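You operate a simulated robot arm through the tools that you are given. There is no shell and no other tool. Be economical: measure what you need, move in short steps, check, and stop when the job is done.

You are at the controls of a simulated two-armed robot. One attempt, no reset.

JOB
Count the spacer blocks on the top of the upkeep table, then put as many of the sleeves from the top of the upkeep table on top of the paper roll. Take the DN10 crimp die from the lower shelf of the kitting bench and leave it on the grey shelf on the red crane stand. Take the small washer box and leave it on the white wear pad on the lower shelf of the kitting bench. Shut the table-end door. Any order will do. Set down upright: crimp die.

It is judged by the outcome, as a careful person would: the job done as asked, and still so three seconds after it is handed in. It fails if anything else is knocked over, pushed out of place, dropped, spilled or broken.

ROBOT AND FRAMES
Two 7-joint arms with fingered hands on one trunk, on a base that drives. Base frame: it is fixed to the floor where the robot stands at the start and does not move with it; the origin is under the middle of the robot, x ahead of it, y to its left, z up; the surface under the hand at the start is at about z = 730. Readings come in mm, degrees, newtons and seconds.
The left shoulder is at the start at [52, 104, 1046], the right one opposite. With the tool pointing down near the work surface each hand reaches from about 240 to 600 mm from the robot's upright axis, wherever it stands, measured 20 degrees to its own side. Places, roughly: crimp die [-4000, -7250, 500]; grey shelf on the red crane stand [-5300, -5900, 700]; paper roll (9x9x15 cm) [600, 300, 800]; sleeve (3x3x4 cm) [500, 400, 700]; small washer box [-5500, -7000, 1250]; spacer block (2x4x5 cm) [600, 500, 800]; spacer block (3x4x5 cm) [400, 300, 800]; table-end door [-2200, -700, 400]; wear pad [-4250, -7250, 500]. Payload 2.4 kg a hand.
The tool frame of a hand sits at the grasp point between the pads (the TCP): z along the fingers, y along the line on which they close. The tips reach 17 mm beyond it. The gripper opens to 88 mm. The gripper's body begins 47 mm behind the TCP. The gripper is a hand of 2 fingers: y runs from the thumb to the fingers, the wrist lies at [0, 0, -165] in the tool frame.
Orientation is told as [roll, pitch, yaw] about the base's x, y, z axes, in that order, counted from this pose: with the fingers straight down and closing along the base's y, the tool's x points along the base's -x, its y along +y and its z along -z.

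CONTROLS
- The arms move only by the tool play_rows. It takes "left_motion", "right_motion" or both (then of equal length, played together; a hand with none holds still); each is a list of rows, each a list of 6 numbers: the shift along the tool's x, y, z in units of 150 mm (1.0 is 150 mm), then the turn, a rotation vector about the tool's x, y, z in units of 90 degrees (1.0 is 90 degrees). In form: [[dx, dy, dz, wx, wy, wz], ...]. A call has 1 to 12 rows; each row is the pose to reach, as a shift and turn from the pose commanded when the call began, along the tool's axes at that moment. A call with a number of a shift or a turn outside -1 to 1 is refused whole. Each row takes 0.2 s and may step no farther than 50 mm and 8.6 degrees from the row before; otherwise, the whole call is refused. Where a pose cannot be reached the arm comes as near as it can. A force on the tool above 40 N (or 10 N above the force at the start of the call, whichever is more), or a blocked arm, ends the call early, and 0.2 s more pass. In this call time passes only in rows, and 0.2 s behind the last. It gives the time, the measured TCP pose, the force on the tool (base axes), the opening and the grip force at its end, in the units of the frame above (readings bear some noise), with the torque about the TCP (base axes, N m) and any sound that the robot's microphone picked up.
- Cameras (640 x 400 px; columns grow to the right, rows downward): "scene" is now at [123, 21.9, 982.8]; the picture's right is [0.25, -0.97, 0.00], its down [0.00, 0.00, -1.00] and it looks along [0.97, 0.25, 0.00] (base axes); focal length 214 px, centre (320, 200). "left" rides on the left gripper at [-50, 3, -63] in its tool frame; the picture's right is [-0.06, -1.00, 0.00], its down [0.78, -0.05, -0.62] and it looks along [0.62, -0.04, 0.79] (tool axes); focal length 275 px, centre (320, 200). "right" rides on the right gripper at [50, 3, -63] in its tool frame; the picture's right is [-0.06, 1.00, 0.00], its down [-0.78, -0.05, -0.62] and it looks along [-0.62, -0.04, 0.79] (tool axes); focal length 275 px, centre (320, 200).
- get_image(camera): a new picture of that camera. It takes no simulated time.
- raise_lower(by): slides the trunk up (or, below 0, down) by that many mm; the arms and the scene camera ride with it, the base frame stays. It gives what a move gives, with no picture.
- steer(legs): drives the robot by 1 to 6 legs, each [ahead, left, turn to the left] in mm, mm and degrees, along the robot's own axes; the way and the turn of a leg run together, so that a leg with both is an arc; at most 1500 mm and 180 degrees a leg. The arms and the cameras ride along, it lands a little off, and it stops where it bumps. It gives what a move gives.
- curl_fingers(finger1, thumb_bend, hand): sets how far each is bent, from 0 (flat) to 1 (curled in); at 0.3 the hand is open as for a grip, at 0.7 the pads meet at the TCP. One left out holds its place. A second passes; each finger stops where it meets its share of the squeeze, and holds until it gets a number again. It is the only way to open and close the hand. It gives what a move gives, with no picture; readings hold the bend of each and the force on the fingers (four entries, about 0 where the hand has none), thumb and palm.
- turn_head(pan, tilt): turns the head with the scene camera to pan (to the left, within 60 degrees either way) and tilt (down, from -29 to 69), counted from straight ahead of the robot. It gives what a move gives.
- probe_pixels(camera, pixels): for up to 12 pixels [column, row] of the newest picture of that camera ("zoom" is the newest enlarged one), the place [x, y, z] in the base frame of the surface seen there, good to about 2 mm. It takes no simulated time.
- zoom(camera, box): a new picture of the part [left, top, right, bottom] of that camera's present view, enlarged. It takes no simulated time.
- finish_job(): hands the job in; it is judged then, once.

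Keep the steps short. Do not move on a guess: measure, check each grasp and each placing, and mend mistakes. In all there are 110 turns and 92 pictures (those below and enlarged ones count). Leave the grippers open and the arms clear of the work at the hand-in unless told otherwise, and finish with a single line.

The tools are called after "Emit:" as name(argument=value, ...) on one line, values as JSON. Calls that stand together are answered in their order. play_rows: Moves the arms, as the interface text tells. Its arguments: {"type":"object","properties":{"left_motion":{"type":"array","items":{"type":"array","items":{"type":"number"}}},"right_motion":{"type":"array","items":{"type":"array","items":{"type":"number"}}}},"required":[]} The other tools are called the same way: raise_lower (by) slides the trunk up or down; curl_fingers (finger1, thumb_bend, hand) moves the fingers one by one; steer (legs) drives the base; turn_head (pan, tilt) turns the head that bears the scene camera; get_image (camera) takes a picture; probe_pixels (camera, pixels) gives the place of the surface under pixels of a picture; zoom (camera, box) takes an enlarged picture of a part of a camera's view; finish_job () hands the job in.

At the start:

```text
clock: 0.0
left_tcp_pos: [273.4, 264.5, 1121.4]
left_tcp_rot: [0.0, -0.1, 0.0]
left_wrist_force: [-0.1, 0.0, 0.3]
left_wrist_torque: [-0.02, 0.0, 0.0]
left_grip_width: 87.7
left_grasp_force: 0.1
left_shape: jaw
left_bend: [0.3, 0.3]
left_finger forces: [0.1, 0.0, 0.1, 0.1, 0.0, 0.0]
right_tcp_pos: [356.9, -8.2, 1083.5]
right_tcp_rot: [0.0, 0.0, 0.0]
right_wrist_force: [-0.4, -0.2, 0.5]
right_wrist_torque: [0.02, -0.02, -0.01]
right_grip_width: 87.7
right_grasp_force: 0.0
right_shape: jaw
right_bend: [0.3, 0.3]
right_finger forces: [0.0, 0.0, 0.0, 0.1, 0.0, 0.1]
trunk travel left (down, up): [-277.0, 573.0]
robot x, y, heading: [3.0, -1.9, 0.0]
head pan, tilt: [14.6, -0.2]
```

scene: 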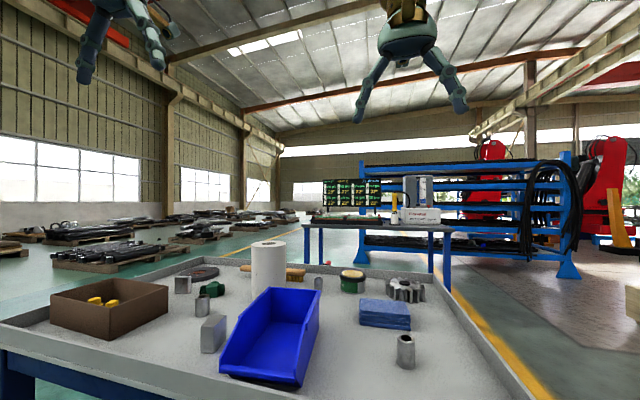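
right: 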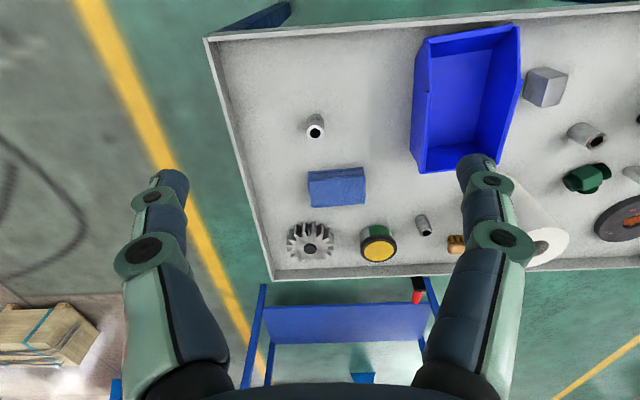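
left: 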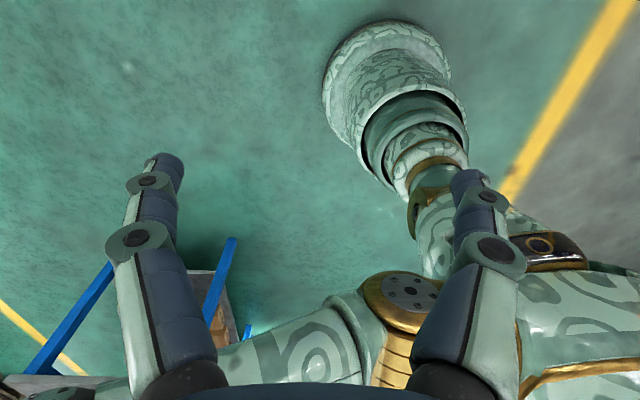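

I see the table with a blue bin, paper roll, sleeves and blocks. I'll tilt the head down for a better view of the table top.

Emit:
turn_head(pan=15, tilt=35)

Emit:
get_image(camera="scene")

```text
clock: 1.0
left_tcp_pos: [272.9, 265.6, 1121.0]
left_tcp_rot: [0.1, -0.1, 0.0]
left_wrist_force: [0.1, -0.5, 0.0]
left_wrist_torque: [-0.02, 0.0, -0.04]
left_grip_width: 87.7
left_grasp_force: 0.1
left_shape: jaw
left_bend: [0.3, 0.3]
left_finger forces: [0.0, 0.1, 0.0, 0.0, 0.0, 0.0]
right_tcp_pos: [356.7, -7.5, 1084.8]
right_tcp_rot: [0.0, 0.0, 0.0]
right_wrist_force: [0.4, 0.4, -0.4]
right_wrist_torque: [-0.01, -0.02, 0.02]
right_grip_width: 87.9
right_grasp_force: 0.0
right_shape: jaw
right_bend: [0.3, 0.3]
right_finger forces: [0.0, 0.0, 0.0, 0.1, 0.1, 0.0]
trunk travel left (down, up): [-277.0, 573.0]
robot x, y, heading: [2.0, -0.5, -0.1]
head pan, tilt: [15.0, 35.0]
```

```text
88 pictures are left
```

scene: 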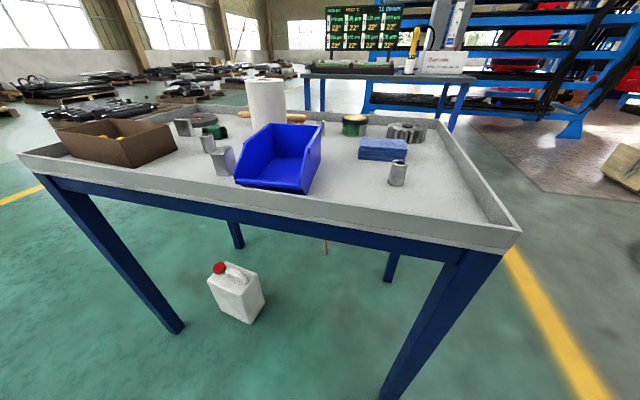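

I need a higher viewpoint to see behind the bin and into the box; raising the trunk.

Emit:
raise_lower(by=450)

Emit:
zoom(camera="scene", box=[0, 120, 560, 400])

```text
refused: 450 is not a number from -400 to 400
```

```text
1.14 times, centred on (280, 260) of scene
```

zoom: 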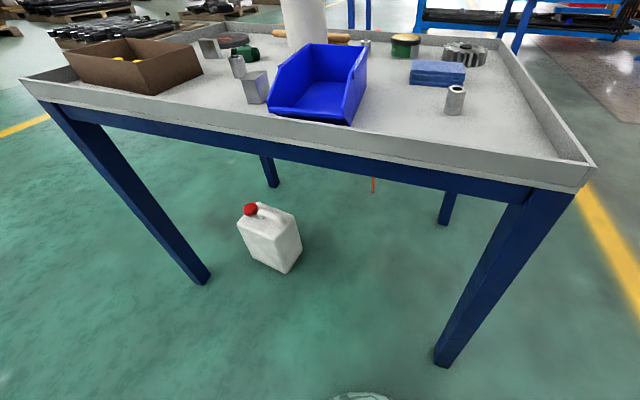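

Limit is 400 per call; raising by 400 now.

Emit:
raise_lower(by=400)

Emit:
turn_head(pan=20, tilt=50)

Emit:
get_image(camera="scene")

```text
clock: 4.8
left_tcp_pos: [273.8, 266.3, 1521.4]
left_tcp_rot: [0.0, -0.1, 0.1]
left_wrist_force: [0.9, 0.4, -0.6]
left_wrist_torque: [0.03, 0.02, -0.01]
left_grip_width: 88.0
left_grasp_force: 0.1
left_shape: jaw
left_bend: [0.3, 0.3]
left_finger forces: [0.0, 0.0, 0.0, 0.0, 0.0, 0.1]
right_tcp_pos: [357.1, -6.6, 1484.4]
right_tcp_rot: [0.1, 0.0, 0.0]
right_wrist_force: [0.5, -0.2, 0.3]
right_wrist_torque: [0.0, 0.0, 0.0]
right_grip_width: 88.0
right_grasp_force: 0.1
right_shape: jaw
right_bend: [0.3, 0.3]
right_finger forces: [0.0, 0.1, 0.0, 0.1, 0.0, 0.1]
trunk travel left (down, up): [-677.0, 173.0]
robot x, y, heading: [0.6, -1.7, -0.4]
head pan, tilt: [15.0, 35.0]
```

```text
clock: 5.6
left_tcp_pos: [274.0, 266.3, 1521.2]
left_tcp_rot: [0.0, -0.1, 0.0]
left_wrist_force: [0.6, -0.2, 0.6]
left_wrist_torque: [-0.02, 0.03, -0.01]
left_grip_width: 88.2
left_grasp_force: 0.1
left_shape: jaw
left_bend: [0.3, 0.3]
left_finger forces: [0.0, 0.0, 0.0, 0.0, 0.1, 0.0]
right_tcp_pos: [356.7, -7.8, 1484.3]
right_tcp_rot: [0.0, 0.1, 0.0]
right_wrist_force: [0.3, 0.1, -0.5]
right_wrist_torque: [-0.01, -0.02, -0.04]
right_grip_width: 88.0
right_grasp_force: 0.0
right_shape: jaw
right_bend: [0.3, 0.3]
right_finger forces: [0.1, 0.0, 0.1, 0.1, 0.0, 0.0]
trunk travel left (down, up): [-677.0, 173.0]
robot x, y, heading: [0.3, 0.7, -0.0]
head pan, tilt: [20.0, 50.0]
```

```text
86 pictures are left
```

scene: 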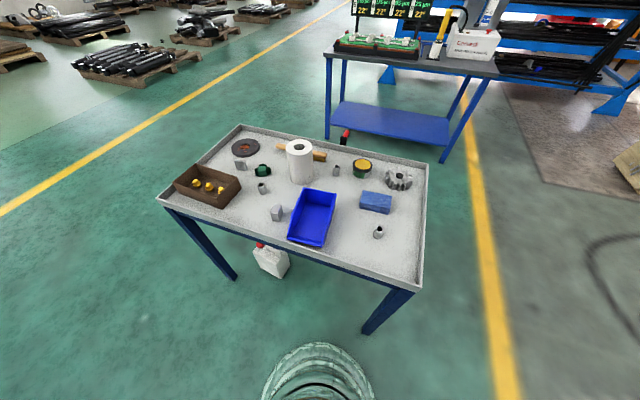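

Emit:
zoom(camera="scene", box=[150, 115, 440, 296])

```text
2.21 times, centred on (295, 206) of scene
```

zoom: 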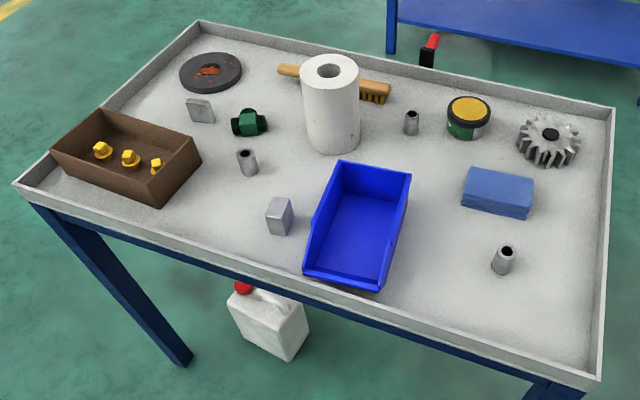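

Two spacer blocks seen so far (zoom (279,215), (200,110)) and three sleeves. Probing positions.

Emit:
probe_pixels(camera="zoom", pixels=[[281, 203], [200, 103], [246, 152], [411, 114], [504, 250], [331, 70], [345, 62], [314, 66], [255, 252], [600, 375], [20, 185], [200, 25]])

Emit:
get_image(camera="right")

```text
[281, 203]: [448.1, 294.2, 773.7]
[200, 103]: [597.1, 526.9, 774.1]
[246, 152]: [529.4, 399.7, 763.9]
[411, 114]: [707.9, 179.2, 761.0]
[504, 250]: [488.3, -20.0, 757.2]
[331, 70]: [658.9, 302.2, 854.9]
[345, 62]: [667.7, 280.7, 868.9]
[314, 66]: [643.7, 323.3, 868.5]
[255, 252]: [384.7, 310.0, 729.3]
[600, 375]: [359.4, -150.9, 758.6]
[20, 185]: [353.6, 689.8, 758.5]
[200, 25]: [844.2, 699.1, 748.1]
```

```text
84 pictures are left
```

right: 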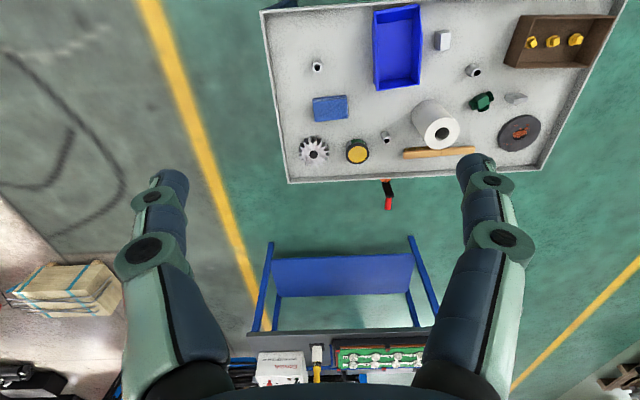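

Emit:
zoom(camera="right", box=[360, 0, 600, 150])

Emit:
probe_pixels(camera="zoom", pixels=[[213, 355], [190, 355], [235, 352], [213, 340], [212, 372], [163, 335], [300, 190], [222, 108], [410, 258], [325, 270], [205, 310], [250, 320]])

```text
2.67 times, centred on (480, 75) of right
```

zoom: 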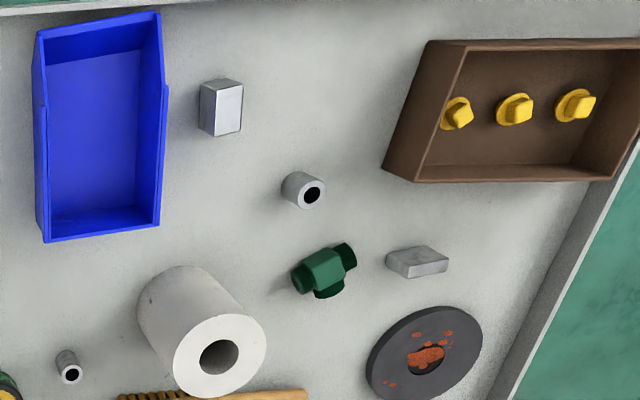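

```text
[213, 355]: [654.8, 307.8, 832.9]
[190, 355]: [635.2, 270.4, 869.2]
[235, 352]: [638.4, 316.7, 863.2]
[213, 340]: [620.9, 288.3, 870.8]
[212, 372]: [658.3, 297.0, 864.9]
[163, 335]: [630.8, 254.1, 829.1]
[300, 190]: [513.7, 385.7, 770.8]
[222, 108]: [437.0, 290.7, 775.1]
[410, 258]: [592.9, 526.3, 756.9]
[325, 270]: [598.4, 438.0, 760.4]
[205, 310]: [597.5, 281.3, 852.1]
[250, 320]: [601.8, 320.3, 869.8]
```

Two blocks confirmed, so two sleeves go on the roll. Checking the canister below the table and table legs before driving closer.

Emit:
probe_pixels(camera="scene", pixels=[[262, 246], [270, 274], [288, 262], [255, 255], [318, 345], [270, 390], [365, 330], [235, 278], [280, 350]])

Emit:
turn_head(pan=0, tilt=69)

Emit:
get_image(camera="scene")

```text
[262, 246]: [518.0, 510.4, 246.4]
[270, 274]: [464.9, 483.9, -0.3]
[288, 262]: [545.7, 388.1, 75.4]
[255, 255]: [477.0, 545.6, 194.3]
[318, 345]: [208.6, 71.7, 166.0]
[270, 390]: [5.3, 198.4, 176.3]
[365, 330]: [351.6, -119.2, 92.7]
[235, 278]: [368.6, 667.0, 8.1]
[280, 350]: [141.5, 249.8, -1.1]
```

```text
clock: 6.4
left_tcp_pos: [273.7, 266.5, 1520.8]
left_tcp_rot: [0.0, -0.1, 0.0]
left_wrist_force: [-0.1, 0.1, -0.5]
left_wrist_torque: [0.0, -0.02, -0.06]
left_grip_width: 87.8
left_grasp_force: 0.0
left_shape: jaw
left_bend: [0.3, 0.3]
left_finger forces: [0.1, 0.0, 0.1, 0.1, 0.1, 0.0]
right_tcp_pos: [355.5, -7.4, 1484.5]
right_tcp_rot: [0.0, -0.1, 0.0]
right_wrist_force: [0.0, 0.1, -0.9]
right_wrist_torque: [-0.01, 0.01, 0.02]
right_grip_width: 87.8
right_grasp_force: 0.0
right_shape: jaw
right_bend: [0.3, 0.3]
right_finger forces: [0.1, 0.1, 0.0, 0.0, 0.0, 0.1]
trunk travel left (down, up): [-677.0, 173.0]
robot x, y, heading: [-0.2, -0.4, 0.5]
head pan, tilt: [0.0, 68.8]
```

```text
82 pictures are left
```

scene: 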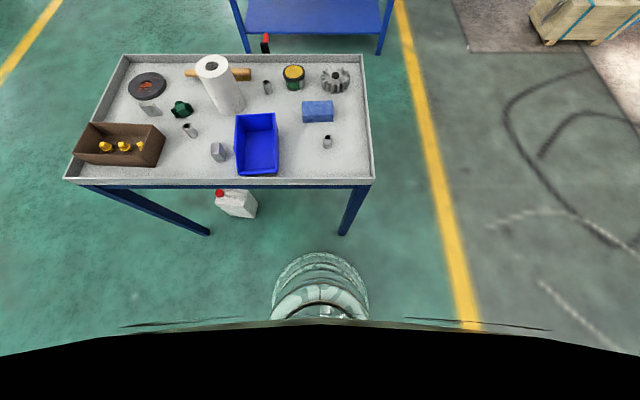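

Canister stands at x≥465, y 388–545; legs near (350,-119). Driving to about (130,200) keeps the base (radius ~210) clear of the legs and canister.

Emit:
steer(legs=[[0, 200, 0], [130, 0, 0]])

Emit:
get_image(camera="left")

```text
clock: 8.9
left_tcp_pos: [405.6, 469.6, 1520.7]
left_tcp_rot: [0.0, -0.1, 0.1]
left_wrist_force: [0.3, -0.2, 0.4]
left_wrist_torque: [-0.02, 0.01, 0.02]
left_grip_width: 87.7
left_grasp_force: 0.0
left_shape: jaw
left_bend: [0.3, 0.3]
left_finger forces: [0.1, 0.0, 0.0, 0.0, 0.0, 0.0]
right_tcp_pos: [488.1, 195.9, 1484.4]
right_tcp_rot: [0.0, 0.1, 0.0]
right_wrist_force: [-0.3, 0.5, 0.3]
right_wrist_torque: [0.01, 0.02, 0.01]
right_grip_width: 88.2
right_grasp_force: 0.1
right_shape: jaw
right_bend: [0.3, 0.3]
right_finger forces: [0.1, 0.0, 0.0, 0.0, 0.1, 0.0]
trunk travel left (down, up): [-677.0, 173.0]
robot x, y, heading: [129.9, 204.4, -0.0]
head pan, tilt: [0.0, 68.8]
```

```text
81 pictures are left
```

left: 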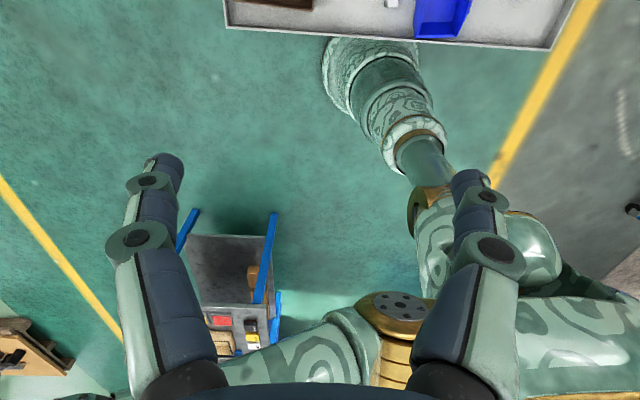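

Positioned. Now look at the roll and sleeves from here, with the head tilted to 60.

Emit:
turn_head(pan=8, tilt=60)

Emit:
get_image(camera="scene")

```text
clock: 9.6
left_tcp_pos: [402.6, 468.5, 1521.6]
left_tcp_rot: [0.0, -0.1, 0.1]
left_wrist_force: [-0.8, 0.7, 1.0]
left_wrist_torque: [-0.02, 0.02, -0.02]
left_grip_width: 88.0
left_grasp_force: 0.0
left_shape: jaw
left_bend: [0.3, 0.3]
left_finger forces: [0.0, 0.0, 0.1, 0.0, 0.0, 0.1]
right_tcp_pos: [486.5, 196.0, 1485.8]
right_tcp_rot: [0.0, 0.0, 0.0]
right_wrist_force: [0.6, 0.0, 0.5]
right_wrist_torque: [-0.02, 0.0, -0.01]
right_grip_width: 87.8
right_grasp_force: 0.1
right_shape: jaw
right_bend: [0.3, 0.3]
right_finger forces: [0.1, 0.0, 0.1, 0.0, 0.1, 0.0]
trunk travel left (down, up): [-677.0, 173.0]
robot x, y, heading: [127.0, 205.0, -0.1]
head pan, tilt: [8.0, 60.0]
```

```text
80 pictures are left
```

scene: 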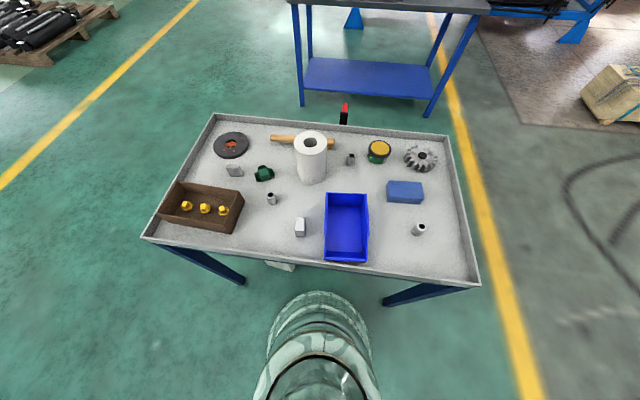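

Emit:
zoom(camera="scene", box=[250, 125, 346, 185])

Emit:
probe_pixels(camera="zoom", pixels=[[293, 85], [533, 85], [413, 45], [414, 133], [320, 85], [505, 85], [413, 120], [345, 85], [140, 463], [140, 455], [413, 56], [413, 110]])

```text
6.67 times, centred on (298, 155) of scene
```

zoom: 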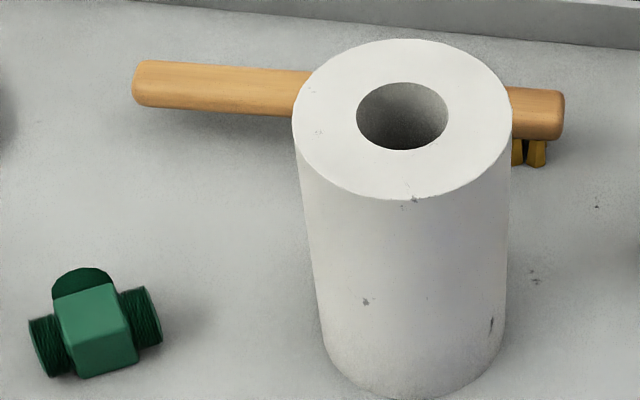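

```text
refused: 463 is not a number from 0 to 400
```

Emit:
probe_pixels(camera="zoom", pixels=[[300, 117], [505, 117], [402, 46], [402, 192], [352, 117], [452, 117], [402, 77], [402, 154], [326, 117], [478, 117]])

Emit:
zoom(camera="scene", box=[256, 180, 304, 210])

Emit:
probe_pixels(camera="zoom", pixels=[[200, 180], [240, 250], [200, 280]])

Emit:
zoom(camera="scene", box=[395, 213, 443, 243])

```text
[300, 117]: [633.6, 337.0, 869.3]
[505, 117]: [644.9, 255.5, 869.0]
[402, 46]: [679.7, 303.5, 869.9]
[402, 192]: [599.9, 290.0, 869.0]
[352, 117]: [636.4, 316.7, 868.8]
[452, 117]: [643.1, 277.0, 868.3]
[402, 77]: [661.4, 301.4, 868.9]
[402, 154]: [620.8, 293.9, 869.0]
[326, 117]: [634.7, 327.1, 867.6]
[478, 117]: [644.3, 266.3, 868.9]
```

```text
13.33 times, centred on (280, 195) of scene
```

zoom: 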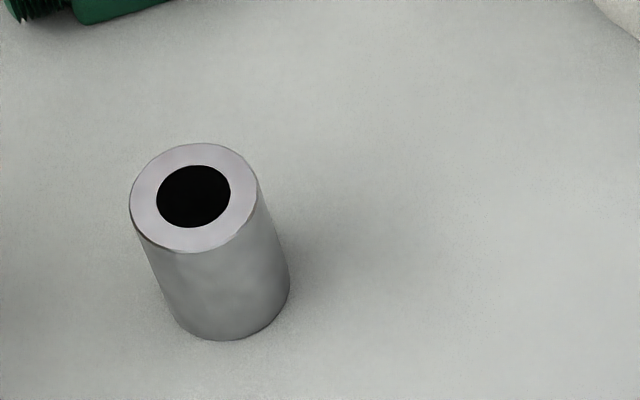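

```text
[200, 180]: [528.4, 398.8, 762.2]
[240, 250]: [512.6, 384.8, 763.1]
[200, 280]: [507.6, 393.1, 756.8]
```

```text
13.33 times, centred on (419, 228) of scene
```

zoom: 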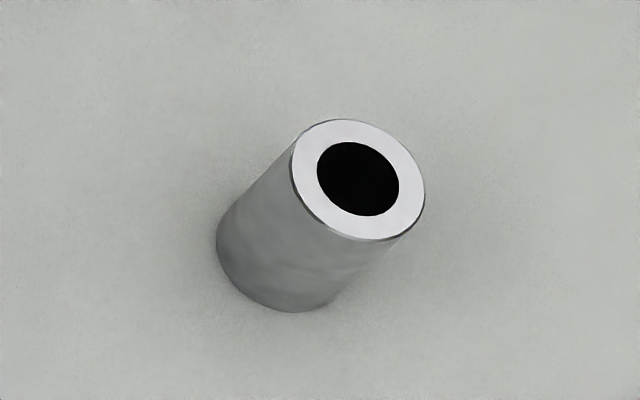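

Emit:
probe_pixels(camera="zoom", pixels=[[302, 170], [417, 200], [345, 127], [372, 232]])

Emit:
probe_pixels(camera="scene", pixels=[[266.4, 195.4], [274.6, 193.9], [270.5, 191.5], [270.3, 198]])

```text
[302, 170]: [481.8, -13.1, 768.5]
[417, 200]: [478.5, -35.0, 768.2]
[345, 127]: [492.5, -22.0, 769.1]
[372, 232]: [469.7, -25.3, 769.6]
```

```text
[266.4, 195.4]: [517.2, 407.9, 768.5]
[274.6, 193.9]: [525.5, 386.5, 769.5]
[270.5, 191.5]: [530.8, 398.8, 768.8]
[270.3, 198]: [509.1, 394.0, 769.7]
```

Roll centre ≈(640,297), top 869, ring from r 18 to 43. Sleeve A ≈(520.5,397), sleeve C ≈(480.5,−24), tops 769. Lowering trunk back and moving both hands above their sleeves.

Emit:
raise_lower(by=-400)

Emit:
raise_lower(by=-100)

Emit:
play_rows(left_motion=[[-0.26, -0.16, 0, 0, 0, 0], [-0.52, -0.32, 0.1, 0, 0, 0], [-0.78, -0.48, 0.2, 0, 0, 0], [-0.78, -0.48, 0.4, 0, 0, 0], [-0.78, -0.48, 0.6, 0, 0, 0]], right_motion=[[0, -0.3, 0, 0, 0, 0], [0, -0.6, 0, 0, 0, 0], [0.02, -0.8, 0.1, 0, 0, 0], [0.04, -1, 0.2, 0, 0, 0], [0.04, -1, 0.4, 0, 0, 0]])

```text
clock: 13.5
left_tcp_pos: [403.7, 469.6, 1121.9]
left_tcp_rot: [0.0, -0.1, 0.1]
left_wrist_force: [-1.2, 0.2, 0.9]
left_wrist_torque: [-0.01, -0.01, 0.0]
left_grip_width: 87.7
left_grasp_force: 0.0
left_shape: jaw
left_bend: [0.3, 0.3]
left_finger forces: [0.0, 0.0, 0.1, 0.0, 0.0, 0.0]
right_tcp_pos: [486.9, 196.9, 1086.6]
right_tcp_rot: [0.0, -0.1, -0.1]
right_wrist_force: [-1.0, -0.4, -0.3]
right_wrist_torque: [0.02, 0.01, -0.03]
right_grip_width: 88.0
right_grasp_force: 0.0
right_shape: jaw
right_bend: [0.3, 0.3]
right_finger forces: [0.0, 0.0, 0.0, 0.0, 0.0, 0.0]
trunk travel left (down, up): [-277.0, 573.0]
robot x, y, heading: [129.1, 207.6, -0.1]
head pan, tilt: [8.0, 60.0]
```

```text
clock: 14.8
left_tcp_pos: [425.1, 468.4, 1005.6]
left_tcp_rot: [0.0, 3.9, 0.2]
left_wrist_force: [-0.2, 0.0, -0.2]
left_wrist_torque: [-0.03, 0.0, -0.03]
left_grip_width: 87.9
left_grasp_force: 0.1
left_shape: jaw
left_bend: [0.3, 0.3]
left_finger forces: [0.0, 0.0, 0.0, 0.0, 0.0, 0.0]
right_tcp_pos: [487.2, 196.1, 985.6]
right_tcp_rot: [0.1, 0.0, 0.1]
right_wrist_force: [0.0, -0.6, -0.9]
right_wrist_torque: [0.04, 0.03, 0.02]
right_grip_width: 87.9
right_grasp_force: 0.0
right_shape: jaw
right_bend: [0.3, 0.3]
right_finger forces: [0.0, 0.0, 0.0, 0.0, 0.0, 0.0]
trunk travel left (down, up): [-177.0, 673.0]
robot x, y, heading: [131.3, 204.2, -0.1]
head pan, tilt: [8.0, 60.0]
```

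```text
clock: 16.0
left_tcp_pos: [535.1, 397.7, 907.2]
left_tcp_rot: [0.1, 3.8, 0.0]
left_wrist_force: [0.5, 0.6, 0.1]
left_wrist_torque: [0.03, -0.01, 0.01]
left_grip_width: 87.8
left_grasp_force: 0.0
left_shape: jaw
left_bend: [0.3, 0.3]
left_finger forces: [0.0, 0.0, 0.0, 0.0, 0.0, 0.0]
right_tcp_pos: [482.0, 44.5, 925.3]
right_tcp_rot: [0.0, 0.0, 0.1]
right_wrist_force: [0.1, -0.5, 0.1]
right_wrist_torque: [0.03, -0.01, 0.0]
right_grip_width: 88.1
right_grasp_force: 0.1
right_shape: jaw
right_bend: [0.3, 0.3]
right_finger forces: [0.0, 0.1, 0.1, 0.1, 0.0, 0.0]
trunk travel left (down, up): [-177.0, 673.0]
robot x, y, heading: [129.9, 200.5, 0.0]
head pan, tilt: [8.0, 60.0]
```

Left pitch drifted 3.8°; I'll straighten it while descending to z≈800 with both hands.

Emit:
play_rows(left_motion=[[0.05, -0.005, 0.2, 0, -0.042, 0], [0.05, -0.005, 0.45, 0, -0.042, 0], [0.05, -0.005, 0.718, 0, -0.042, 0]], right_motion=[[0.01, -0.3, 0.0, 0, 0, 0], [0.01, -0.457, 0.28, 0, 0, 0], [0.01, -0.457, 0.6, 0, 0, 0]])

Emit:
get_image(camera="left")

Emit:
get_image(camera="right")

```text
clock: 16.8
left_tcp_pos: [523.2, 396.0, 798.9]
left_tcp_rot: [0.0, 0.0, 0.0]
left_wrist_force: [0.0, 0.2, 0.3]
left_wrist_torque: [0.05, -0.04, 0.02]
left_grip_width: 88.1
left_grasp_force: 0.1
left_shape: jaw
left_bend: [0.3, 0.3]
left_finger forces: [0.0, 0.0, 0.1, 0.1, 0.0, 0.1]
right_tcp_pos: [476.9, -25.5, 836.2]
right_tcp_rot: [0.0, 0.0, 0.2]
right_wrist_force: [-0.5, -0.9, 0.5]
right_wrist_torque: [0.0, 0.03, 0.0]
right_grip_width: 87.7
right_grasp_force: 0.0
right_shape: jaw
right_bend: [0.3, 0.3]
right_finger forces: [0.1, 0.0, 0.1, 0.1, 0.0, 0.1]
trunk travel left (down, up): [-177.0, 673.0]
robot x, y, heading: [131.2, 202.6, 0.1]
head pan, tilt: [8.0, 60.0]
```

```text
76 pictures are left
```

left: 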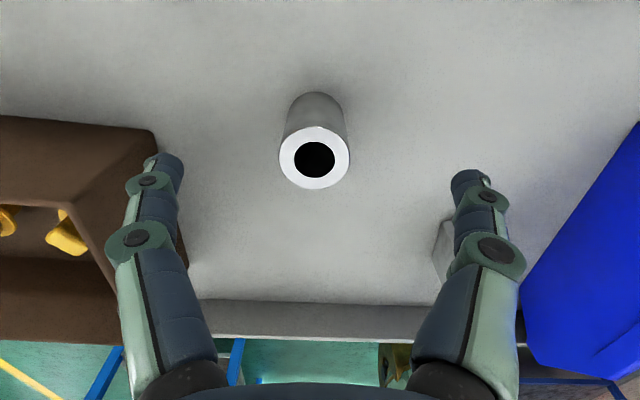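

```text
75 pictures are left
```

right: 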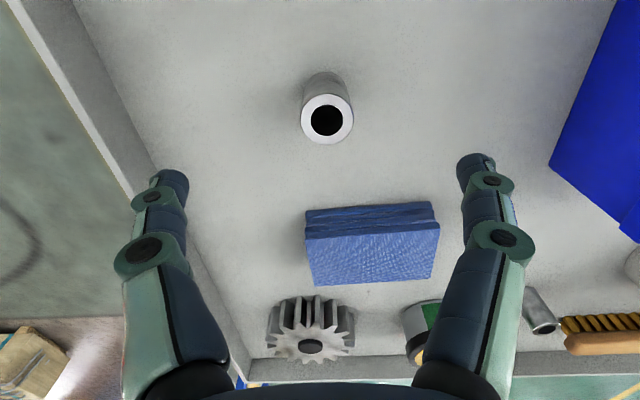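

Emit:
probe_pixels(camera="left", pixels=[[150, 131], [120, 125], [152, 145], [315, 133], [284, 155], [346, 157], [315, 183]])

Emit:
probe_pixels(camera="right", pixels=[[328, 100], [306, 118], [350, 118], [328, 139]])

```text
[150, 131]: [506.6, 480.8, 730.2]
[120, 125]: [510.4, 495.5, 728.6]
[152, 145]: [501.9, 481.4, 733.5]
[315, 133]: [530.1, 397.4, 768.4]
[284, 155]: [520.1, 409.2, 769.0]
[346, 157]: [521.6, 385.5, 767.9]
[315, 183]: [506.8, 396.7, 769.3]
```

```text
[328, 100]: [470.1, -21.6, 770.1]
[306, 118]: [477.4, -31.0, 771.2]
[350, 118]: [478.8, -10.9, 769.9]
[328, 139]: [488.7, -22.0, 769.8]
```

Fingers clear of the box and block. Descend to TCP z≈752 and grip both sleeves.

Emit:
play_rows(left_motion=[[0.015, 0.006, 0.1, 0, 0, 0], [0.015, 0.006, 0.2, 0, 0, 0], [0.015, 0.006, 0.313, 0, 0, 0]], right_motion=[[-0.015, 0.023, 0.2, 0, 0, 0], [-0.015, 0.023, 0.4, 0, 0, 0], [-0.015, 0.023, 0.561, 0, 0, 0]])

Emit:
curl_fingers(hand="left", finger1=0.7, thumb_bend=0.7)

Emit:
curl_fingers(hand="right", finger1=0.7, thumb_bend=0.7)

```text
clock: 17.6
left_tcp_pos: [520.2, 396.6, 752.3]
left_tcp_rot: [0.0, 0.1, 0.0]
left_wrist_force: [-0.3, 0.3, -0.2]
left_wrist_torque: [-0.05, 0.01, 0.02]
left_grip_width: 88.0
left_grasp_force: 0.1
left_shape: jaw
left_bend: [0.3, 0.3]
left_finger forces: [0.0, 0.1, 0.1, 0.1, 0.0, 0.0]
right_tcp_pos: [479.8, -19.9, 750.3]
right_tcp_rot: [0.0, 0.0, 0.1]
right_wrist_force: [0.0, -0.6, 0.9]
right_wrist_torque: [-0.02, 0.01, 0.0]
right_grip_width: 87.8
right_grasp_force: 0.0
right_shape: jaw
right_bend: [0.3, 0.3]
right_finger forces: [0.0, 0.1, 0.0, 0.0, 0.0, 0.0]
trunk travel left (down, up): [-177.0, 673.0]
robot x, y, heading: [129.6, 204.2, 0.3]
head pan, tilt: [8.0, 60.0]
```

```text
clock: 18.6
left_tcp_pos: [519.9, 396.7, 752.7]
left_tcp_rot: [0.0, 0.1, 0.1]
left_wrist_force: [-0.1, -0.3, 0.1]
left_wrist_torque: [-0.01, 0.02, -0.01]
left_grip_width: 19.1
left_grasp_force: 5.0
left_shape: fingers
left_bend: [0.58, 0.65]
left_finger forces: [5.2, 0.0, 0.0, 0.1, 5.3, 0.0]
right_tcp_pos: [480.4, -20.9, 751.2]
right_tcp_rot: [0.0, 0.0, 0.1]
right_wrist_force: [0.4, -0.3, -0.1]
right_wrist_torque: [0.0, -0.03, 0.03]
right_grip_width: 88.0
right_grasp_force: 0.0
right_shape: jaw
right_bend: [0.3, 0.3]
right_finger forces: [0.0, 0.0, 0.1, 0.0, 0.0, 0.1]
trunk travel left (down, up): [-177.0, 673.0]
robot x, y, heading: [132.1, 200.3, -0.0]
head pan, tilt: [8.0, 60.0]
```

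```text
clock: 19.6
left_tcp_pos: [519.4, 395.5, 753.9]
left_tcp_rot: [0.1, 0.1, 0.0]
left_wrist_force: [-0.4, 0.2, -0.3]
left_wrist_torque: [0.01, 0.02, 0.0]
left_grip_width: 19.2
left_grasp_force: 5.0
left_shape: fingers
left_bend: [0.58, 0.65]
left_finger forces: [5.3, 0.1, 0.1, 0.1, 5.3, 0.0]
right_tcp_pos: [479.9, -20.1, 751.2]
right_tcp_rot: [0.0, 0.0, 0.2]
right_wrist_force: [0.4, -0.9, -0.7]
right_wrist_torque: [0.0, 0.0, -0.04]
right_grip_width: 17.8
right_grasp_force: 5.2
right_shape: fingers
right_bend: [0.59, 0.65]
right_finger forces: [5.2, 0.0, 0.0, 0.0, 5.3, 0.1]
trunk travel left (down, up): [-177.0, 673.0]
robot x, y, heading: [125.9, 201.1, 0.2]
head pan, tilt: [8.0, 60.0]
```

Both sleeves gripped (≈5 N). Lift both by raising the trunk 175 mm and look.

Emit:
raise_lower(by=175)

Emit:
get_image(camera="left")

Emit:
get_image(camera="right")

```text
clock: 21.6
left_tcp_pos: [519.9, 396.6, 927.3]
left_tcp_rot: [0.0, 0.2, 0.2]
left_wrist_force: [-0.1, -0.2, -0.5]
left_wrist_torque: [0.03, 0.02, 0.01]
left_grip_width: 19.1
left_grasp_force: 5.6
left_shape: fingers
left_bend: [0.58, 0.65]
left_finger forces: [5.3, 0.0, 0.0, 0.1, 5.3, 0.1]
right_tcp_pos: [481.3, -18.5, 925.1]
right_tcp_rot: [-0.1, 0.0, 0.1]
right_wrist_force: [-0.3, -0.3, -0.5]
right_wrist_torque: [0.01, -0.01, 0.02]
right_grip_width: 17.5
right_grasp_force: 5.5
right_shape: fingers
right_bend: [0.59, 0.65]
right_finger forces: [5.0, 0.0, 0.0, 0.1, 5.1, 0.0]
trunk travel left (down, up): [-352.0, 498.0]
robot x, y, heading: [130.3, 203.6, 0.3]
head pan, tilt: [8.0, 60.0]
```

```text
74 pictures are left
```

left: 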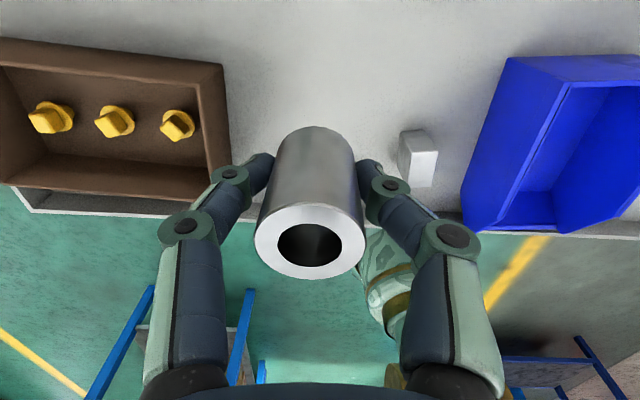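

```text
73 pictures are left
```

right: 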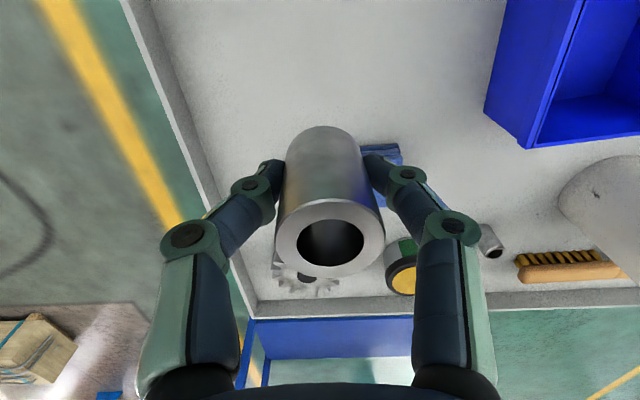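

Emit:
probe_pixels(camera="left", pixels=[[261, 240], [360, 240], [312, 207], [311, 274]])

Emit:
probe_pixels(camera="right", pixels=[[281, 240], [381, 240], [331, 205], [331, 273]])

```text
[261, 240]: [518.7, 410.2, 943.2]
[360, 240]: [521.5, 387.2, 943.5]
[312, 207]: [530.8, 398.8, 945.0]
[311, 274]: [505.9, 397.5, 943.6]
```

```text
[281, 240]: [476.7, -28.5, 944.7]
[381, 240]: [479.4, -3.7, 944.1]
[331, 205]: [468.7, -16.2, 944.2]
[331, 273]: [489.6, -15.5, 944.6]
```

Sleeve offsets from TCP: left (−1,+2), right (−2,+2.5). Carry sleeve A above the far part of the roll ring (671,297), bottom at ~904.

Emit:
play_rows(left_motion=[[-0.2, -0.135, 0, 0, 0, 0], [-0.4, -0.27, 0, 0, 0, 0], [-0.6, -0.406, 0, 0, 0, 0], [-0.8, -0.54, 0, 0, 0, 0], [-1, -0.677, 0, 0, 0, 0]])

Emit:
get_image(camera="left")

Emit:
probe_pixels(camera="left", pixels=[[261, 240], [360, 240], [312, 207], [311, 274]])

```text
clock: 22.8
left_tcp_pos: [670.4, 294.7, 928.2]
left_tcp_rot: [0.0, -0.1, 0.0]
left_wrist_force: [0.6, -0.1, -1.3]
left_wrist_torque: [0.04, -0.04, -0.02]
left_grip_width: 19.0
left_grasp_force: 4.9
left_shape: fingers
left_bend: [0.58, 0.65]
left_finger forces: [5.2, 0.1, 0.0, 0.0, 5.3, 0.0]
right_tcp_pos: [481.9, -19.7, 926.9]
right_tcp_rot: [0.0, 0.0, 0.1]
right_wrist_force: [-0.7, -0.4, -0.9]
right_wrist_torque: [-0.02, 0.0, -0.01]
right_grip_width: 17.7
right_grasp_force: 5.2
right_shape: fingers
right_bend: [0.59, 0.65]
right_finger forces: [5.0, 0.0, 0.0, 0.1, 4.9, 0.1]
trunk travel left (down, up): [-352.0, 498.0]
robot x, y, heading: [132.2, 206.2, 0.2]
head pan, tilt: [8.0, 60.0]
```

```text
72 pictures are left
```

left: 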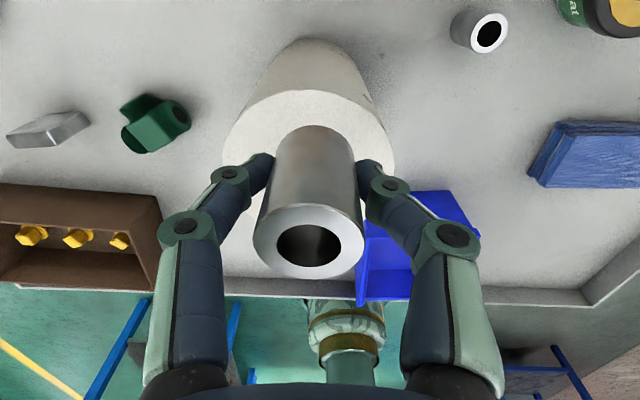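

```text
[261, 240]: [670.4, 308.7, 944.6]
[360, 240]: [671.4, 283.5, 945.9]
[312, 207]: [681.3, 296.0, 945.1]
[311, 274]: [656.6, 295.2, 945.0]
```

Sleeve centre (669.5,296), on ring at r≈30. Lower 35 mm.

Emit:
play_rows(left_motion=[[0, 0.005, 0.1, 0, 0, 0], [0, 0.005, 0.2, 0, 0, 0], [0, 0.005, 0.225, 0, 0, 0], [0, 0.005, 0.236, 0, 0, 0]])

Emit:
get_image(camera="scene")

```text
clock: 23.8
left_tcp_pos: [670.0, 295.4, 892.3]
left_tcp_rot: [-0.1, 0.0, 0.2]
left_wrist_force: [0.6, -0.5, 1.8]
left_wrist_torque: [-0.01, 0.01, 0.0]
left_grip_width: 19.1
left_grasp_force: 5.7
left_shape: fingers
left_bend: [0.58, 0.65]
left_finger forces: [5.5, 0.0, 0.0, 0.0, 5.4, 0.0]
right_tcp_pos: [481.7, -20.0, 926.4]
right_tcp_rot: [-0.1, 0.0, 0.1]
right_wrist_force: [0.2, -0.1, -0.9]
right_wrist_torque: [0.0, 0.01, -0.02]
right_grip_width: 17.8
right_grasp_force: 5.3
right_shape: fingers
right_bend: [0.59, 0.65]
right_finger forces: [4.9, 0.0, 0.1, 0.0, 4.9, 0.0]
trunk travel left (down, up): [-352.0, 498.0]
robot x, y, heading: [128.7, 203.2, 0.3]
head pan, tilt: [8.0, 60.0]
```

```text
71 pictures are left
```

scene: 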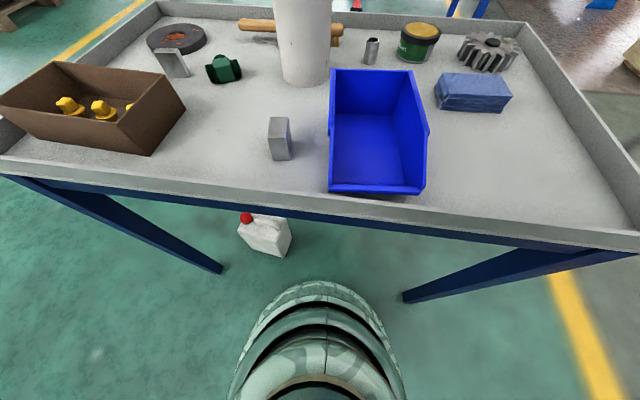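

Light contact (force z rose ~2.5 N). Tilt head for a side look before opening.

Emit:
turn_head(pan=12, tilt=25)

Emit:
zoom(camera="scene", box=[240, 80, 400, 180])

```text
clock: 24.8
left_tcp_pos: [669.3, 295.9, 891.6]
left_tcp_rot: [0.0, 0.1, 0.1]
left_wrist_force: [0.9, 0.2, 1.7]
left_wrist_torque: [0.04, -0.05, 0.0]
left_grip_width: 19.0
left_grasp_force: 5.7
left_shape: fingers
left_bend: [0.59, 0.65]
left_finger forces: [5.6, 0.0, 0.0, 0.0, 5.6, 0.0]
right_tcp_pos: [481.1, -18.1, 925.8]
right_tcp_rot: [-0.1, 0.0, 0.2]
right_wrist_force: [0.4, 0.5, -0.5]
right_wrist_torque: [0.01, 0.0, -0.01]
right_grip_width: 17.6
right_grasp_force: 5.0
right_shape: fingers
right_bend: [0.59, 0.65]
right_finger forces: [4.9, 0.0, 0.1, 0.1, 5.0, 0.0]
trunk travel left (down, up): [-352.0, 498.0]
robot x, y, heading: [129.6, 203.4, 0.1]
head pan, tilt: [12.0, 25.0]
```

```text
4.00 times, centred on (320, 130) of scene
```

zoom: 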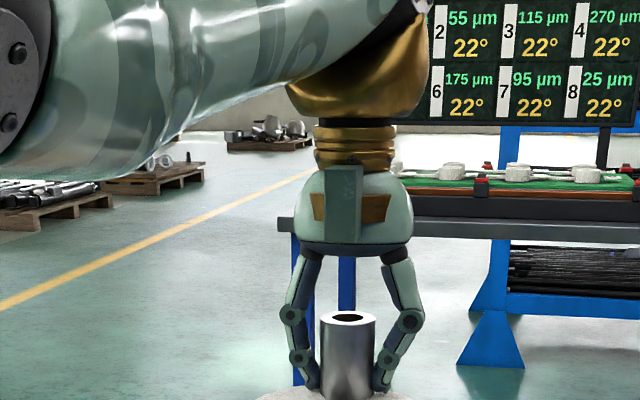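

Sleeve stands on the roll. Opening the left hand.

Emit:
curl_fingers(hand="left", finger1=0.45, thumb_bend=0.45)

Emit:
play_rows(left_motion=[[0, 0, -0.1, 0, 0, 0], [0, 0, -0.3, 0, 0, 0], [0, 0, -0.6, 0, 0, 0], [0, 0, -0.9, 0, 0, 0], [0, 0.3, -0.9, 0, 0, 0], [0, 0.6, -0.9, 0, 0, 0], [0, 0.9, -0.9, 0, 0, 0]])

Emit:
turn_head(pan=10, tilt=30)

Emit:
get_image(camera="scene")

```text
clock: 25.8
left_tcp_pos: [668.2, 295.5, 892.5]
left_tcp_rot: [0.0, 0.2, 0.1]
left_wrist_force: [-0.2, -0.6, 0.1]
left_wrist_torque: [0.02, 0.03, 0.0]
left_grip_width: 49.8
left_grasp_force: 0.1
left_shape: fingers
left_bend: [0.45, 0.45]
left_finger forces: [0.1, 0.0, 0.0, 0.1, 0.0, 0.0]
right_tcp_pos: [481.5, -19.0, 925.6]
right_tcp_rot: [0.0, 0.0, 0.1]
right_wrist_force: [-1.1, 0.0, -1.4]
right_wrist_torque: [0.0, -0.02, -0.02]
right_grip_width: 18.0
right_grasp_force: 5.3
right_shape: fingers
right_bend: [0.59, 0.65]
right_finger forces: [4.9, 0.0, 0.0, 0.1, 4.9, 0.0]
trunk travel left (down, up): [-352.0, 498.0]
robot x, y, heading: [130.6, 201.2, 0.2]
head pan, tilt: [12.0, 25.0]
```

```text
clock: 27.4
left_tcp_pos: [670.6, 432.0, 1026.1]
left_tcp_rot: [0.0, 0.0, 0.0]
left_wrist_force: [-0.8, 0.3, -1.2]
left_wrist_torque: [0.0, -0.02, 0.02]
left_grip_width: 50.1
left_grasp_force: 0.1
left_shape: fingers
left_bend: [0.45, 0.45]
left_finger forces: [0.0, 0.0, 0.1, 0.1, 0.0, 0.0]
right_tcp_pos: [482.3, -18.8, 925.7]
right_tcp_rot: [-0.1, 0.0, 0.1]
right_wrist_force: [-0.2, 0.1, -1.0]
right_wrist_torque: [0.0, 0.0, 0.02]
right_grip_width: 17.9
right_grasp_force: 4.6
right_shape: fingers
right_bend: [0.59, 0.65]
right_finger forces: [4.9, 0.0, 0.0, 0.0, 5.0, 0.0]
trunk travel left (down, up): [-352.0, 498.0]
robot x, y, heading: [130.0, 204.8, 0.0]
head pan, tilt: [12.0, 25.0]
```

```text
clock: 28.0
left_tcp_pos: [670.5, 431.5, 1026.2]
left_tcp_rot: [0.0, 0.1, 0.1]
left_wrist_force: [0.0, -0.2, -0.3]
left_wrist_torque: [0.0, 0.01, 0.0]
left_grip_width: 50.4
left_grasp_force: 0.0
left_shape: fingers
left_bend: [0.45, 0.45]
left_finger forces: [0.0, 0.0, 0.0, 0.0, 0.1, 0.0]
right_tcp_pos: [481.6, -20.1, 925.0]
right_tcp_rot: [0.1, 0.1, 0.1]
right_wrist_force: [-0.2, 0.3, -1.4]
right_wrist_torque: [0.0, 0.0, 0.01]
right_grip_width: 17.8
right_grasp_force: 4.7
right_shape: fingers
right_bend: [0.59, 0.65]
right_finger forces: [5.0, 0.1, 0.1, 0.0, 5.0, 0.0]
trunk travel left (down, up): [-352.0, 498.0]
robot x, y, heading: [128.3, 200.9, 0.0]
head pan, tilt: [10.0, 30.0]
```

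```text
69 pictures are left
```

scene: 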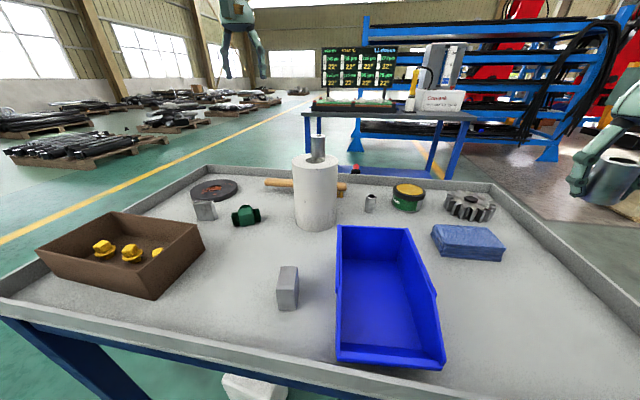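

Sleeve A stands on the roll. Now carry C with the right hand toward (609,297), first half; left hand retreats.

Emit:
play_rows(left_motion=[[0.3, 0, 0, 0, 0, 0], [0.6, 0.1, 0, 0, 0, 0], [0.9, 0.2, 0, 0, 0, 0], [1, 0.3, 0, 0, 0, 0]], right_motion=[[-0.2, 0.25, 0, 0, 0, 0], [-0.4, 0.5, 0, 0, 0, 0], [-0.6, 0.75, 0, 0, 0, 0], [-0.86, 1, 0, 0, 0, 0]])

Emit:
play_rows(right_motion=[[0, 0.25, 0, 0, 0, 0], [0, 0.5, 0, 0, 0, 0], [0, 0.75, 0, 0, 0, 0], [0, 1, 0, 0, 0, 0]])

Emit:
get_image(camera="right")

Emit:
probe_pixels(camera="right", pixels=[[281, 240], [381, 240], [331, 205], [331, 273]])

```text
refused: row 4 steps farther than a row can; nothing moved
```

```text
clock: 29.0
left_tcp_pos: [672.4, 429.7, 1027.5]
left_tcp_rot: [0.0, 0.1, 0.1]
left_wrist_force: [0.2, 0.7, -0.4]
left_wrist_torque: [0.0, 0.02, -0.01]
left_grip_width: 50.2
left_grasp_force: 0.1
left_shape: fingers
left_bend: [0.45, 0.45]
left_finger forces: [0.0, 0.1, 0.1, 0.0, 0.1, 0.0]
right_tcp_pos: [482.6, 131.8, 927.1]
right_tcp_rot: [0.0, 0.0, 0.2]
right_wrist_force: [-0.1, 0.0, -0.8]
right_wrist_torque: [-0.01, 0.02, 0.01]
right_grip_width: 17.8
right_grasp_force: 5.1
right_shape: fingers
right_bend: [0.59, 0.65]
right_finger forces: [5.0, 0.1, 0.1, 0.0, 5.1, 0.1]
trunk travel left (down, up): [-352.0, 498.0]
robot x, y, heading: [129.6, 206.5, 0.3]
head pan, tilt: [10.0, 30.0]
```

```text
68 pictures are left
```

right: 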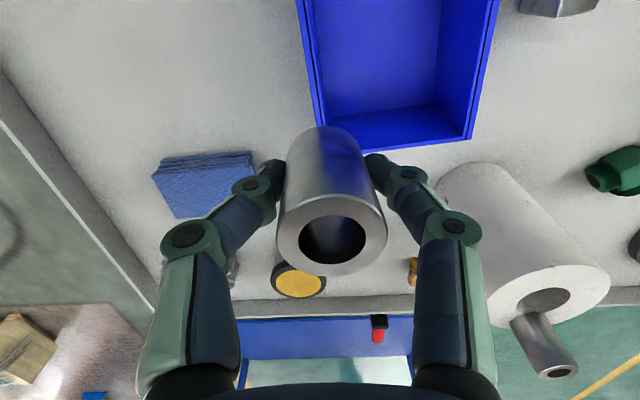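

```text
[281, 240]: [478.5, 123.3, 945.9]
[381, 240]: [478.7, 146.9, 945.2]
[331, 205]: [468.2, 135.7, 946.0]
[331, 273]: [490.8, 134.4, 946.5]
```

Only the second part ran; now at (482,132). Move +130 x, +150 y, left retreating too.

Emit:
play_rows(left_motion=[[0.3, 0, 0, 0, 0, 0], [0.6, 0, 0, 0, 0, 0], [0.8, 0.15, 0, 0, 0, 0], [1, 0.3, 0, 0, 0, 0], [1, 0.4, 0, 0, 0, 0]], right_motion=[[-0.17, 0.2, 0, 0, 0, 0], [-0.35, 0.4, 0, 0, 0, 0], [-0.52, 0.6, 0, 0, 0, 0], [-0.7, 0.8, 0, 0, 0, 0], [-0.867, 1, 0, 0, 0, 0]])

Emit:
play_rows(right_motion=[[0, 0.08, 0, 0, 0, 0]])

Emit:
get_image(camera="right")

Emit:
probe_pixels(camera="right", pixels=[[281, 240], [381, 240], [331, 205], [331, 273]])

```text
clock: 30.2
left_tcp_pos: [521.4, 493.9, 1026.6]
left_tcp_rot: [-0.1, 0.0, 0.1]
left_wrist_force: [0.1, 0.3, -0.7]
left_wrist_torque: [-0.02, 0.01, -0.01]
left_grip_width: 50.5
left_grasp_force: 0.1
left_shape: fingers
left_bend: [0.45, 0.45]
left_finger forces: [0.0, 0.0, 0.0, 0.1, 0.0, 0.1]
right_tcp_pos: [613.7, 284.5, 922.7]
right_tcp_rot: [0.0, -0.1, 0.2]
right_wrist_force: [0.6, -0.1, -1.9]
right_wrist_torque: [-0.01, -0.01, 0.02]
right_grip_width: 17.6
right_grasp_force: 4.7
right_shape: fingers
right_bend: [0.59, 0.65]
right_finger forces: [4.9, 0.1, 0.1, 0.1, 4.9, 0.1]
trunk travel left (down, up): [-352.0, 498.0]
robot x, y, heading: [128.6, 201.4, 0.1]
head pan, tilt: [10.0, 30.0]
```

```text
clock: 30.6
left_tcp_pos: [520.5, 492.7, 1026.7]
left_tcp_rot: [0.0, 0.1, 0.2]
left_wrist_force: [-0.3, 0.5, 0.3]
left_wrist_torque: [0.01, -0.01, -0.01]
left_grip_width: 50.3
left_grasp_force: 0.1
left_shape: fingers
left_bend: [0.45, 0.45]
left_finger forces: [0.0, 0.0, 0.0, 0.0, 0.0, 0.0]
right_tcp_pos: [612.8, 294.5, 923.8]
right_tcp_rot: [0.2, 0.0, 0.1]
right_wrist_force: [-0.2, 0.7, -1.2]
right_wrist_torque: [0.03, 0.03, 0.0]
right_grip_width: 17.6
right_grasp_force: 4.8
right_shape: fingers
right_bend: [0.59, 0.65]
right_finger forces: [5.0, 0.0, 0.0, 0.0, 5.0, 0.0]
trunk travel left (down, up): [-352.0, 498.0]
robot x, y, heading: [130.1, 206.2, -0.1]
head pan, tilt: [10.0, 30.0]
```

```text
67 pictures are left
```

right: 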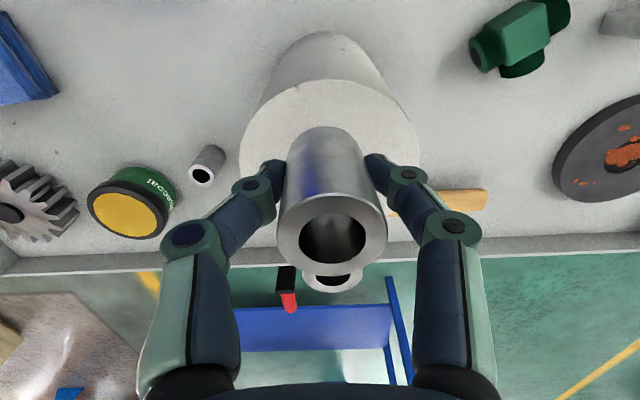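

```text
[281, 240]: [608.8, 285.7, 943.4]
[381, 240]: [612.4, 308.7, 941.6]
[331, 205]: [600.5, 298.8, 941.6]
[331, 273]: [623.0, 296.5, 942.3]
```

Centre (611,297), nudge −2 in x and lower ~33 mm.

Emit:
play_rows(right_motion=[[0.013, 0, 0.1, 0, 0, 0], [0.013, 0, 0.19, 0, 0, 0], [0.013, 0, 0.21, 0, 0, 0], [0.013, 0, 0.223, 0, 0, 0]])

Emit:
zoom(camera="scene", box=[240, 90, 400, 190])

```text
clock: 31.6
left_tcp_pos: [521.4, 493.1, 1026.9]
left_tcp_rot: [0.1, 0.1, 0.2]
left_wrist_force: [-0.4, -0.5, -0.7]
left_wrist_torque: [0.02, -0.02, 0.0]
left_grip_width: 50.3
left_grasp_force: 0.0
left_shape: fingers
left_bend: [0.45, 0.45]
left_finger forces: [0.0, 0.0, 0.0, 0.0, 0.1, 0.1]
right_tcp_pos: [610.3, 293.1, 893.8]
right_tcp_rot: [0.0, 0.0, 0.1]
right_wrist_force: [0.0, 0.1, -1.0]
right_wrist_torque: [0.03, 0.05, 0.02]
right_grip_width: 18.0
right_grasp_force: 4.9
right_shape: fingers
right_bend: [0.59, 0.65]
right_finger forces: [4.9, 0.0, 0.0, 0.0, 4.9, 0.1]
trunk travel left (down, up): [-352.0, 498.0]
robot x, y, heading: [132.9, 203.0, 0.2]
head pan, tilt: [10.0, 30.0]
```

```text
4.00 times, centred on (320, 140) of scene
```

zoom: 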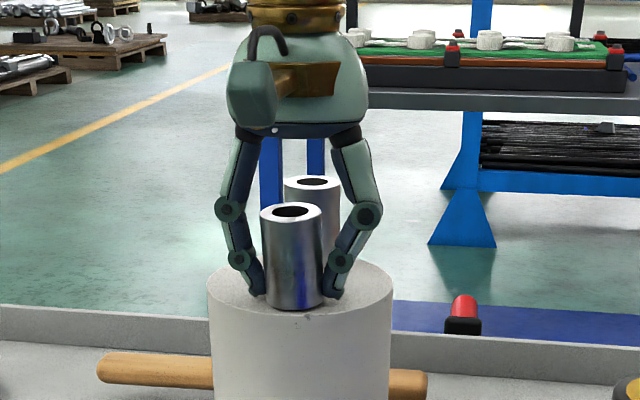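

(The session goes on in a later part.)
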